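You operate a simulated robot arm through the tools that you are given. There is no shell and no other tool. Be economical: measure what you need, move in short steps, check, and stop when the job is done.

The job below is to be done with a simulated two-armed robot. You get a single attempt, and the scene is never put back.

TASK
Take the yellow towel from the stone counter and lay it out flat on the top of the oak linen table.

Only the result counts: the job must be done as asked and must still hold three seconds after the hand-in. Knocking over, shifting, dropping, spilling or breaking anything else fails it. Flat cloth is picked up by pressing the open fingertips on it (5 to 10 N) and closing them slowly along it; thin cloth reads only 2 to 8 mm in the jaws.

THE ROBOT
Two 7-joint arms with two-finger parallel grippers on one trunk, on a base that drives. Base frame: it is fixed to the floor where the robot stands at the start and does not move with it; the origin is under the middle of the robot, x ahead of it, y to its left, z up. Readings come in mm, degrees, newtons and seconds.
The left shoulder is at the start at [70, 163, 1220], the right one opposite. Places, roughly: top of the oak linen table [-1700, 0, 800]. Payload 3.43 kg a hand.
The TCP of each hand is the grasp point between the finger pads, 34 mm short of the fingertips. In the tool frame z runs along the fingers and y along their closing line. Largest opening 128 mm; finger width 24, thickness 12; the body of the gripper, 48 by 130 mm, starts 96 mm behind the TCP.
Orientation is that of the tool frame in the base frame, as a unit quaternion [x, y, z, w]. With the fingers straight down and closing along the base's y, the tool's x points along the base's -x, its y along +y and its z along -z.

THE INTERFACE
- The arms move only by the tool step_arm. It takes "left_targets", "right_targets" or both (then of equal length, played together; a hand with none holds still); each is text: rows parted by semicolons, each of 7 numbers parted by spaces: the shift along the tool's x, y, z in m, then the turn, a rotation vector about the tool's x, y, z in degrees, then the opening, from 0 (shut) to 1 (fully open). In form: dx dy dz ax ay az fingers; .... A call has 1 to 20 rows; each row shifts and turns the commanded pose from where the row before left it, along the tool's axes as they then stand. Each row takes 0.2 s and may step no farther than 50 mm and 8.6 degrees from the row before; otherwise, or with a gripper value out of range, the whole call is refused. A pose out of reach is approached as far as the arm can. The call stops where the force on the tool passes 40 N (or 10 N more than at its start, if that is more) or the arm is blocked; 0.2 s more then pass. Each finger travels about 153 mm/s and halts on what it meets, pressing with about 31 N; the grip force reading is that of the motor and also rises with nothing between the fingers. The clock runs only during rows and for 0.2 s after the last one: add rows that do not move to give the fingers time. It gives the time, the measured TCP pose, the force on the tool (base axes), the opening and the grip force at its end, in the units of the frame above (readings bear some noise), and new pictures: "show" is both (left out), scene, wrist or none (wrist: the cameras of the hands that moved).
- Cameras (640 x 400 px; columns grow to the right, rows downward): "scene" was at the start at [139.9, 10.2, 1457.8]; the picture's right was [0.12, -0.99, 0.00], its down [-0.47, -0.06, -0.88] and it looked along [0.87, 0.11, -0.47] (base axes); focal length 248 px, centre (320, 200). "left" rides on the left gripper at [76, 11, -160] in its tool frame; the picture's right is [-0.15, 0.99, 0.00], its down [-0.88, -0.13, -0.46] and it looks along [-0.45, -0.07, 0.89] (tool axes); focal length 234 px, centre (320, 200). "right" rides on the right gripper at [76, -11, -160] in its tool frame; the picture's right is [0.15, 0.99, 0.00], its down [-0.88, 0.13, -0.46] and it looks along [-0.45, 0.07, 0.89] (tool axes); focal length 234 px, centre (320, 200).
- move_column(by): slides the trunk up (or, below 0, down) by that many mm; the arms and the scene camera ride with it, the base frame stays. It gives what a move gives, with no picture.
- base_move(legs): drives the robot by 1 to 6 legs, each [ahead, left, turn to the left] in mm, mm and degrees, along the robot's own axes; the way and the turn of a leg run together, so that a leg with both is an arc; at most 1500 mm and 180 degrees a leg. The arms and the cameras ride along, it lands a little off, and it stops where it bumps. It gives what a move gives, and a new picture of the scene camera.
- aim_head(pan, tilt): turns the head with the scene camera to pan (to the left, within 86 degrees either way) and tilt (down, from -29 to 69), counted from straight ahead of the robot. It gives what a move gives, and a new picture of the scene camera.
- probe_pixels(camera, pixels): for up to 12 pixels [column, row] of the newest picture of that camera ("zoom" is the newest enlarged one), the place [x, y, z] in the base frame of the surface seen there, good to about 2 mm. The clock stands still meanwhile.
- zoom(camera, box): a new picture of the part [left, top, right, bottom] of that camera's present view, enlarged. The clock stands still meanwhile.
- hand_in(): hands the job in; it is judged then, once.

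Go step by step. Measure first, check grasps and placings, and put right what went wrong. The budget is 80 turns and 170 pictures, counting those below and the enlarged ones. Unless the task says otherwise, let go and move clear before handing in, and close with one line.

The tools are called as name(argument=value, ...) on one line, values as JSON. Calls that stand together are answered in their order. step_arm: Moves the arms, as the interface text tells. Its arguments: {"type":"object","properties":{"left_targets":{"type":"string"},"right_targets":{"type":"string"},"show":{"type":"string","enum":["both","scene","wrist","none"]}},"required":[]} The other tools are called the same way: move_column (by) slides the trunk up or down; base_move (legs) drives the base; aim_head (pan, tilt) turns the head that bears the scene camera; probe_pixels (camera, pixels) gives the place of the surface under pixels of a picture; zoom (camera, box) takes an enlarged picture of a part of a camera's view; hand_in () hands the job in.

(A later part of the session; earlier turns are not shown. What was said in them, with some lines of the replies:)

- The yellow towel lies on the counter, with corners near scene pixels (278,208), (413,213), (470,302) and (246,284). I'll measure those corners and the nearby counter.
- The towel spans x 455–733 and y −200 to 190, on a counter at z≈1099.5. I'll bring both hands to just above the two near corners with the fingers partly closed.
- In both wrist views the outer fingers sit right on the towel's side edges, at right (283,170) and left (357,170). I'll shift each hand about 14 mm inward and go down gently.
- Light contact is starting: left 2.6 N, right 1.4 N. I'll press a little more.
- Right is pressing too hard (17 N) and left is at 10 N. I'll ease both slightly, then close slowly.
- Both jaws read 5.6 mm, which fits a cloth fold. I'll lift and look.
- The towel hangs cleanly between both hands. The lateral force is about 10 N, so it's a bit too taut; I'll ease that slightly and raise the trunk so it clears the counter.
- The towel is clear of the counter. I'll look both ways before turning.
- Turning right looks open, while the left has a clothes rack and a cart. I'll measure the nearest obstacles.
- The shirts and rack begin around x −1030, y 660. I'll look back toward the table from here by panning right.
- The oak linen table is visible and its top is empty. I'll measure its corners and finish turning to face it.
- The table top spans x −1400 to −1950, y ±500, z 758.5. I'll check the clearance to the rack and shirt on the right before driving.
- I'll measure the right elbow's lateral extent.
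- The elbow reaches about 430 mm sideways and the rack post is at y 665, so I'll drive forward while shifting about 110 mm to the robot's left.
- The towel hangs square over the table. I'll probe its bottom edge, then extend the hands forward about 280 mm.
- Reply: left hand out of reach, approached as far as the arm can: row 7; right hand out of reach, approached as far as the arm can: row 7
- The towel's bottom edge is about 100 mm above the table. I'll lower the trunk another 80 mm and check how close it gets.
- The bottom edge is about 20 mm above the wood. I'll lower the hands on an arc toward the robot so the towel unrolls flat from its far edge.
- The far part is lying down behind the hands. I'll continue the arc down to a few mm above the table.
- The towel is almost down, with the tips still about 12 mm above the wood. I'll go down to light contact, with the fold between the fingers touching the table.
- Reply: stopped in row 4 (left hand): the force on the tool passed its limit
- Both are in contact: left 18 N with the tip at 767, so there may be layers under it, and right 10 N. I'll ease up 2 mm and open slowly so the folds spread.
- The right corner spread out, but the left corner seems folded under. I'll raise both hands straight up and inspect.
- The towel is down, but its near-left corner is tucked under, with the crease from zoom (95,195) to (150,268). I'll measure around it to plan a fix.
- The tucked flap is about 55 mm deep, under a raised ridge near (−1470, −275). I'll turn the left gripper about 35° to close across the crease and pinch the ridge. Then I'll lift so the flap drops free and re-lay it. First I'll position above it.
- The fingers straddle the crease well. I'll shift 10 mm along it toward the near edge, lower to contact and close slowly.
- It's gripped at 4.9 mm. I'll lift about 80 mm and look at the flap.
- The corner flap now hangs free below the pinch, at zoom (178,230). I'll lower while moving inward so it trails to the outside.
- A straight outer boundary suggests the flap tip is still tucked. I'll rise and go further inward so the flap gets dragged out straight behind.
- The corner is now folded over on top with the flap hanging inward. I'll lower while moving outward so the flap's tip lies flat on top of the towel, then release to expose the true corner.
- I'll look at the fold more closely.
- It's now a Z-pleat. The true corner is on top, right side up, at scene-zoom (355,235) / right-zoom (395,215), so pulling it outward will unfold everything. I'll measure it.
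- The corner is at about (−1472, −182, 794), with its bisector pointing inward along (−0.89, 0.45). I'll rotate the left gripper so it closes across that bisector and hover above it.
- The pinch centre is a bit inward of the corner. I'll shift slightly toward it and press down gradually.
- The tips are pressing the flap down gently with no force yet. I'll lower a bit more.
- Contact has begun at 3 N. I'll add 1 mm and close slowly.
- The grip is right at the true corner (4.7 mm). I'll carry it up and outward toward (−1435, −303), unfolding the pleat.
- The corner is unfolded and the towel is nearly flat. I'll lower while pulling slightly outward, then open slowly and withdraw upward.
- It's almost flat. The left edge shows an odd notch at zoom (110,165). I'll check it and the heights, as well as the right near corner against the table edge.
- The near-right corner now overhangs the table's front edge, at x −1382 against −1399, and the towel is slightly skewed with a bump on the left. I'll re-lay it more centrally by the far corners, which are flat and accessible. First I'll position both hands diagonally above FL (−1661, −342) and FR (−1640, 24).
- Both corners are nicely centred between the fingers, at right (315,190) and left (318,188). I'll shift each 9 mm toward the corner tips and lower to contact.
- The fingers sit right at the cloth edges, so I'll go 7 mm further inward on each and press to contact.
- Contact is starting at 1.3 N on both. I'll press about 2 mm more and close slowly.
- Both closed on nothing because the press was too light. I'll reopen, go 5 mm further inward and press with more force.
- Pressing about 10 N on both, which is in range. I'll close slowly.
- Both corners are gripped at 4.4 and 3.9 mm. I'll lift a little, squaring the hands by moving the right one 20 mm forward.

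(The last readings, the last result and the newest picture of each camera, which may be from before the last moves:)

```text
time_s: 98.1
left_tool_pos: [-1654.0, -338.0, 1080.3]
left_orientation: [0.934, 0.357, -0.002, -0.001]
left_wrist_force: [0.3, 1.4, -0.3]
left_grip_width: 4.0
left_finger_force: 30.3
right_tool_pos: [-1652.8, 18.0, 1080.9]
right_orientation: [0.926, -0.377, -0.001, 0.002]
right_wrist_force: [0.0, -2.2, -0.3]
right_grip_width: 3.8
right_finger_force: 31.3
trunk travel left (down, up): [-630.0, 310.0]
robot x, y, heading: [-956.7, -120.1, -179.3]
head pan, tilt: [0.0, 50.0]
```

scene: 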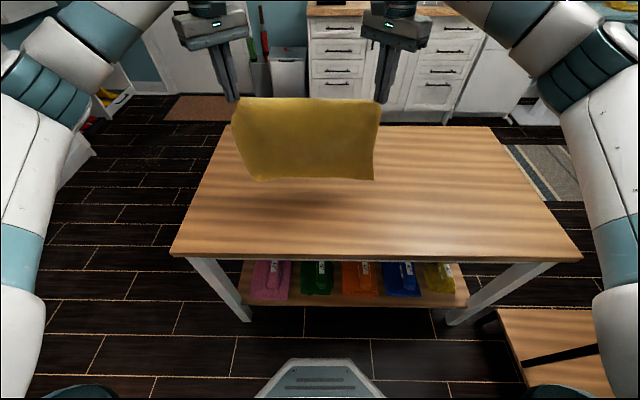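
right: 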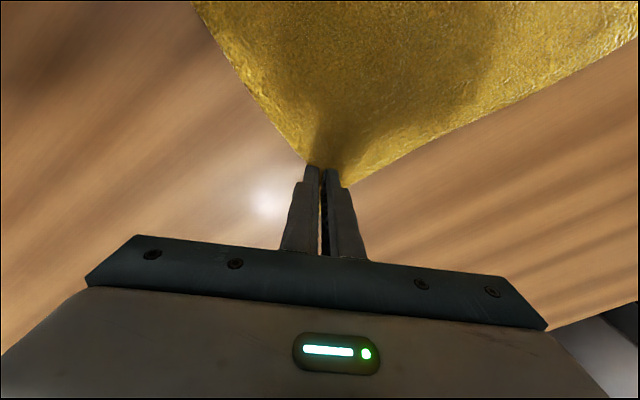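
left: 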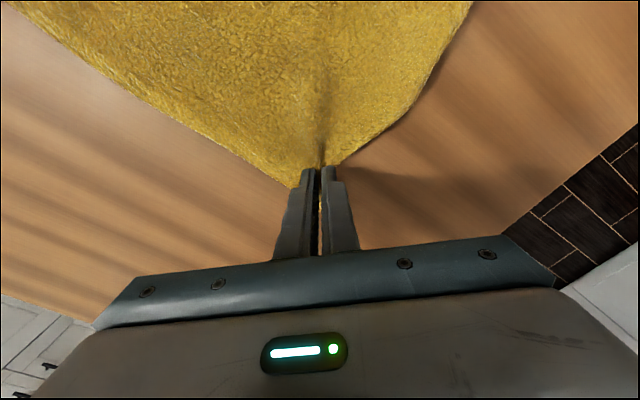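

The towel hangs clean and square. I'll bring the hands about 175 mm back toward the robot, so the bottom edge touches near x −1480, then lay it forward.

step_arm(left_targets="0.0260 0.0234 0 0 0 0 0; 0.0260 0.0234 0 0 0 0 0; 0.0260 0.0234 0 0 0 0 0; 0.0260 0.0234 0 0 0 0 0; 0.0260 0.0234 0 0 0 0 0; 0 0 0 0 0 0 0; 0 0 0 0 0 0 0", right_targets="0.0251 -0.0244 0 0 0 0 0; 0.0251 -0.0244 0 0 0 0 0; 0.0251 -0.0244 0 0 0 0 0; 0.0251 -0.0244 0 0 0 0 0; 0.0251 -0.0244 0 0 0 0 0; 0 0 0 0 0 0 0; 0 0 0 0 0 0 0", show="scene")

```text
time_s: 99.7
left_tool_pos: [-1477.5, -337.6, 1080.2]
left_orientation: [0.934, 0.358, -0.003, -0.002]
left_wrist_force: [0.3, 1.4, -0.2]
left_grip_width: 4.2
left_finger_force: 31.0
right_tool_pos: [-1477.3, 18.4, 1079.2]
right_orientation: [0.926, -0.377, -0.001, 0.002]
right_wrist_force: [0.2, -1.6, 0.0]
right_grip_width: 3.9
right_finger_force: 31.0
trunk travel left (down, up): [-630.0, 310.0]
robot x, y, heading: [-959.2, -116.6, -179.3]
head pan, tilt: [0.0, 50.0]
```

scene: 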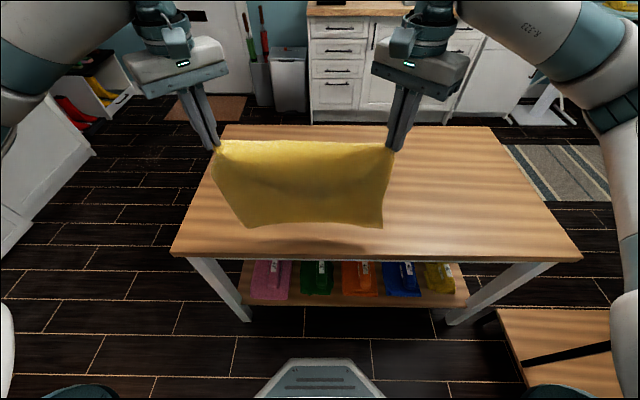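

probe_pixels(camera="scene", pixels=[[244, 222], [310, 222], [380, 225], [300, 145], [300, 180], [215, 180], [392, 180]])

step_arm(left_targets="0 0 0 0 0 0 0; 0 0 0 0 0 0 0; 0 0 0 0 0 0 0; 0 0 0 0 0 0 0; 0 0 0 0 0 0 0", show="scene")

```text
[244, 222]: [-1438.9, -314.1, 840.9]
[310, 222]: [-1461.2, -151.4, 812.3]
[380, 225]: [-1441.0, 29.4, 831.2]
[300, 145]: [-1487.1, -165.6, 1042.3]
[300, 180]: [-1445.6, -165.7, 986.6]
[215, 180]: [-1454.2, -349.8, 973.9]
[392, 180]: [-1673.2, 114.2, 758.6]
```

```text
time_s: 100.9
left_tool_pos: [-1479.1, -337.2, 1078.0]
left_orientation: [0.934, 0.358, -0.001, -0.001]
left_wrist_force: [0.7, 1.8, -0.5]
left_grip_width: 4.4
left_finger_force: 31.6
right_tool_pos: [-1476.8, 19.0, 1080.3]
right_orientation: [0.927, -0.376, -0.001, 0.002]
right_wrist_force: [-0.6, -1.9, -0.8]
right_grip_width: 3.9
right_finger_force: 30.8
trunk travel left (down, up): [-630.0, 310.0]
robot x, y, heading: [-957.1, -118.6, -179.2]
head pan, tilt: [0.0, 50.0]
```

scene: 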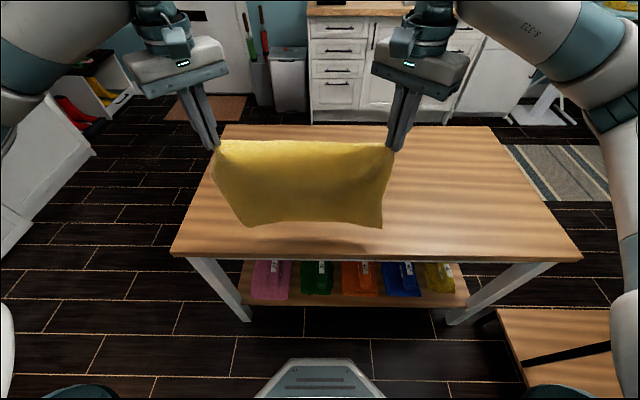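

The bottom edge sits near x −1450, about 50 mm above the wood. I'll lower the trunk 55 mm to touch, then sweep the hands forward and down.

move_column(by=-52)

step_arm(left_targets="-.0074 -.0067 .006 0 0 0 0; -.0104 -.0094 .006 0 0 0 0; -.0111 -.01 .006 0 0 0 0; -.0111 -.01 .006 0 0 0 0; -.0097 -.0087 .0065 0 0 0 0; -.0097 -.0087 .0065 0 0 0 0; -.0141 -.0127 .0125 0 0 0 0; -.0141 -.0127 .0125 0 0 0 0; -.0134 -.012 .015 0 0 0 0; -.0126 -.0114 .015 0 0 0 0; -.0104 -.0094 .015 0 0 0 0; -.0104 -.0094 .015 0 0 0 0; 0 0 0 0 0 0 0", right_targets="-.0072 .007 .006 0 0 0 0; -.01 .0098 .006 0 0 0 0; -.0108 .0105 .006 0 0 0 0; -.0108 .0105 .006 0 0 0 0; -.0093 .0091 .0065 0 0 0 0; -.0093 .0091 .0065 0 0 0 0; -.0136 .0132 .0125 0 0 0 0; -.0136 .0132 .0125 0 0 0 0; -.0129 .0125 .015 0 0 0 0; -.0122 .0118 .015 0 0 0 0; -.01 .0098 .015 0 0 0 0; -.01 .0098 .015 0 0 0 0; 0 0 0 0 0 0 0", show="scene")

```text
time_s: 101.8
left_tool_pos: [-1478.8, -336.6, 1026.4]
left_orientation: [0.934, 0.358, -0.001, -0.002]
left_wrist_force: [-0.6, 2.0, 0.0]
left_grip_width: 4.1
left_finger_force: 31.0
right_tool_pos: [-1477.6, 19.0, 1029.2]
right_orientation: [0.926, -0.377, -0.001, 0.002]
right_wrist_force: [-0.2, -1.8, 0.2]
right_grip_width: 3.8
right_finger_force: 31.1
trunk travel left (down, up): [-578.0, 362.0]
robot x, y, heading: [-954.2, -121.4, -179.2]
head pan, tilt: [0.0, 50.0]
```

```text
time_s: 104.6
left_tool_pos: [-1660.5, -337.0, 906.3]
left_orientation: [0.934, 0.357, -0.002, -0.001]
left_wrist_force: [-0.1, 0.9, 0.0]
left_grip_width: 4.5
left_finger_force: 31.0
right_tool_pos: [-1659.2, 17.6, 906.3]
right_orientation: [0.927, -0.376, 0.0, 0.002]
right_wrist_force: [0.6, -1.5, -0.7]
right_grip_width: 3.7
right_finger_force: 31.0
trunk travel left (down, up): [-578.0, 362.0]
robot x, y, heading: [-956.4, -118.8, -179.3]
head pan, tilt: [0.0, 50.0]
```

scene: 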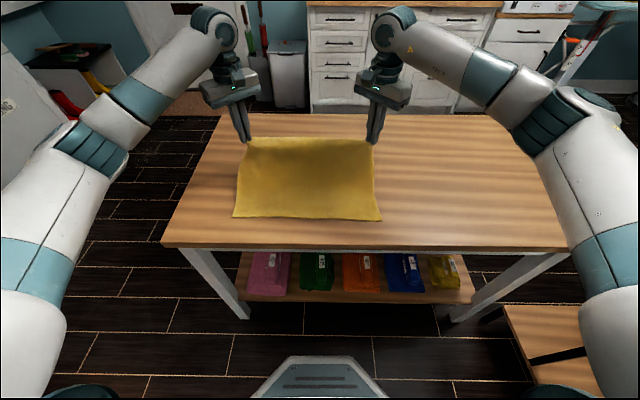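

The near part is laying down nicely flat. I'll finish the sweep.

step_arm(left_targets="-.0089 -.008 .015 0 0 0 0; -.0082 -.0074 .015 0 0 0 0; -.0074 -.0067 .015 0 0 0 0; -.0067 -.006 .015 0 0 0 0; -.0059 -.0054 .0125 0 0 0 0; -.0059 -.0054 .0125 0 0 0 0; -.0045 -.004 .01 0 0 0 0; -.0037 -.0033 .007 0 0 0 0; 0 0 0 0 0 0 0", right_targets="-.0086 .0084 .015 0 0 0 0; -.0079 .0077 .015 0 0 0 0; -.0072 .007 .015 0 0 0 0; -.0065 .0063 .015 0 0 0 0; -.0057 .0056 .0125 0 0 0 0; -.0057 .0056 .0125 0 0 0 0; -.0043 .0042 .01 0 0 0 0; -.0036 .0035 .007 0 0 0 0; 0 0 0 0 0 0 0", show="both")

```text
time_s: 106.6
left_tool_pos: [-1730.3, -337.5, 804.8]
left_orientation: [0.934, 0.358, -0.002, -0.002]
left_wrist_force: [-0.2, 1.8, 0.5]
left_grip_width: 4.2
left_finger_force: 31.1
right_tool_pos: [-1728.7, 19.6, 804.8]
right_orientation: [0.927, -0.376, -0.001, 0.002]
right_wrist_force: [-0.3, -1.3, -0.5]
right_grip_width: 4.1
right_finger_force: 31.6
trunk travel left (down, up): [-578.0, 362.0]
robot x, y, heading: [-955.8, -116.4, -178.8]
head pan, tilt: [0.0, 50.0]
```

scene: 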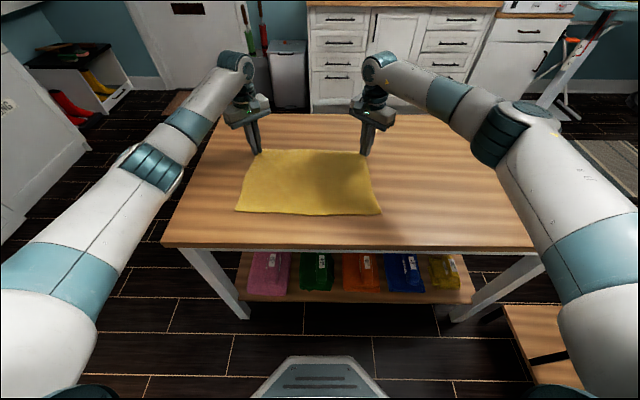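
right: 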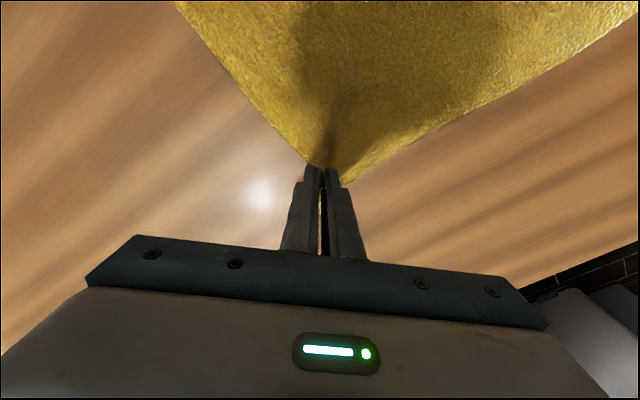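
left: 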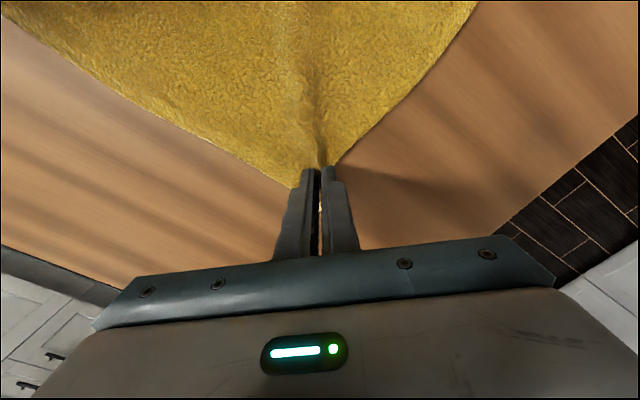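

It's flat, with the tips 12 mm up. I'll lower to light contact with a small outward diagonal pull, then open slowly under light pressure so the pinches spread.

step_arm(left_targets="-0.004 0 0.003 0 0 0 0; -0.004 0 0.003 0 0 0 0; 0 0 0.0015 0 0 0 0; 0 0 0 0 0 0 0", right_targets="-0.004 0 0.003 0 0 0 0; -0.004 0 0.003 0 0 0 0; 0 0 0.0015 0 0 0 0; 0 0 0 0 0 0 0", show="none")

```text
time_s: 107.6
left_tool_pos: [-1735.9, -342.3, 797.9]
left_orientation: [0.934, 0.357, -0.002, -0.003]
left_wrist_force: [-1.8, 7.4, 6.0]
left_grip_width: 4.2
left_finger_force: 30.8
right_tool_pos: [-1733.7, 24.0, 799.6]
right_orientation: [0.927, -0.376, -0.001, 0.003]
right_wrist_force: [-0.3, -7.4, 2.9]
right_grip_width: 4.1
right_finger_force: 31.0
trunk travel left (down, up): [-578.0, 362.0]
robot x, y, heading: [-955.7, -121.5, -179.1]
head pan, tilt: [0.0, 50.0]
```

The far edge is taut with 3–6 N of contact. I'll open slowly, then lift straight up and move aside.

step_arm(left_targets="0 0 0 0 0 0 0.04; 0 0 0 0 0 0 0.08; 0 0 0 0 0 0 0.12; 0 0 0 0 0 0 0.16; 0 0 0 0 0 0 0.2; 0 0 0 0 0 0 0.24; 0 0 -0.004 0 0 0 0.27; 0 0 -0.03 0 0 0 0.27; 0 0 -0.04 0 0 0 0.27; 0 0 -0.05 0 0 0 0.27; 0 0 -0.03 0 0 0 0.27; 0 0 0 0 0 0 0.27", right_targets="0 0 0 0 0 0 0.04; 0 0 0 0 0 0 0.08; 0 0 0 0 0 0 0.12; 0 0 0 0 0 0 0.16; 0 0 0 0 0 0 0.2; 0 0 0 0 0 0 0.24; 0 0 -0.004 0 0 0 0.27; 0 0 -0.03 0 0 0 0.27; 0 0 -0.04 0 0 0 0.27; 0 0 -0.05 0 0 0 0.27; 0 0 -0.03 0 0 0 0.27; 0 0 0 0 0 0 0.27", show="wrist")

zoom(camera="scene", box=[200, 110, 420, 250])

```text
time_s: 110.2
left_tool_pos: [-1734.6, -342.3, 948.7]
left_orientation: [0.933, 0.359, 0.0, -0.002]
left_wrist_force: [-0.4, -0.3, -1.0]
left_grip_width: 34.6
left_finger_force: 0.0
right_tool_pos: [-1735.9, 25.3, 951.7]
right_orientation: [0.926, -0.377, 0.0, 0.0]
right_wrist_force: [0.4, 0.2, 0.2]
right_grip_width: 34.7
right_finger_force: 0.2
trunk travel left (down, up): [-578.0, 362.0]
robot x, y, heading: [-955.0, -115.0, -178.9]
head pan, tilt: [0.0, 50.0]
```

right: 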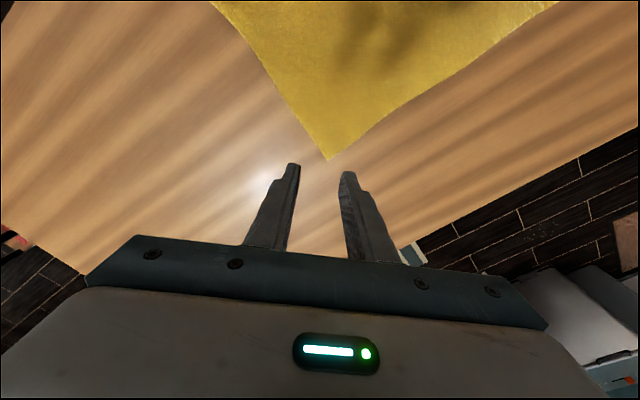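
left: 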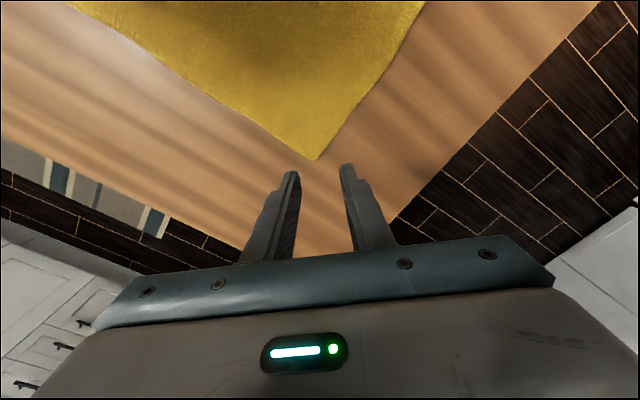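

```text
2.86 times, centred on (310, 180) of scene
```

zoom: 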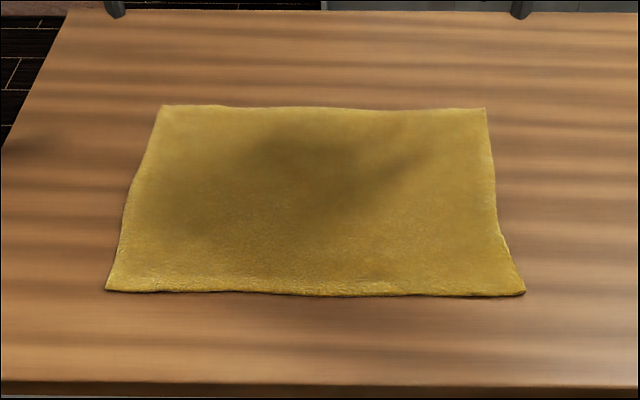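

The towel lies flat, and all four corners are out and well inside the table top. I'll verify corner positions and heights.

probe_pixels(camera="zoom", pixels=[[166, 108], [484, 111], [520, 291], [110, 287], [320, 109], [320, 290], [130, 190], [496, 220], [300, 200], [200, 240], [420, 170], [500, 262]])

```text
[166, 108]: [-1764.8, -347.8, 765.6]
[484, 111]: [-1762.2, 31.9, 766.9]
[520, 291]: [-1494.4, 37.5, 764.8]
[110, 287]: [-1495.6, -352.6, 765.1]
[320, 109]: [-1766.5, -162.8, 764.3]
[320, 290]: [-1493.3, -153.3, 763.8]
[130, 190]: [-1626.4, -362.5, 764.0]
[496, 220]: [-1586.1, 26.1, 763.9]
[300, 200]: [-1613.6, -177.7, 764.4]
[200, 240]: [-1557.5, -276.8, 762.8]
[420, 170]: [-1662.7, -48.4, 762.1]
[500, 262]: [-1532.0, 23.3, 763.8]
```

The towel spans about 385 × 270 mm at an even z of 762–767, fully on the table top. Both hands are open and about 150 mm clear, so I'll hand it in.

hand_in()

```text
The job is handed in.
```

The yellow towel is laid out flat on top of the oak linen table, with all four corners at least 90 mm inside the table edges, and I've handed the job in.
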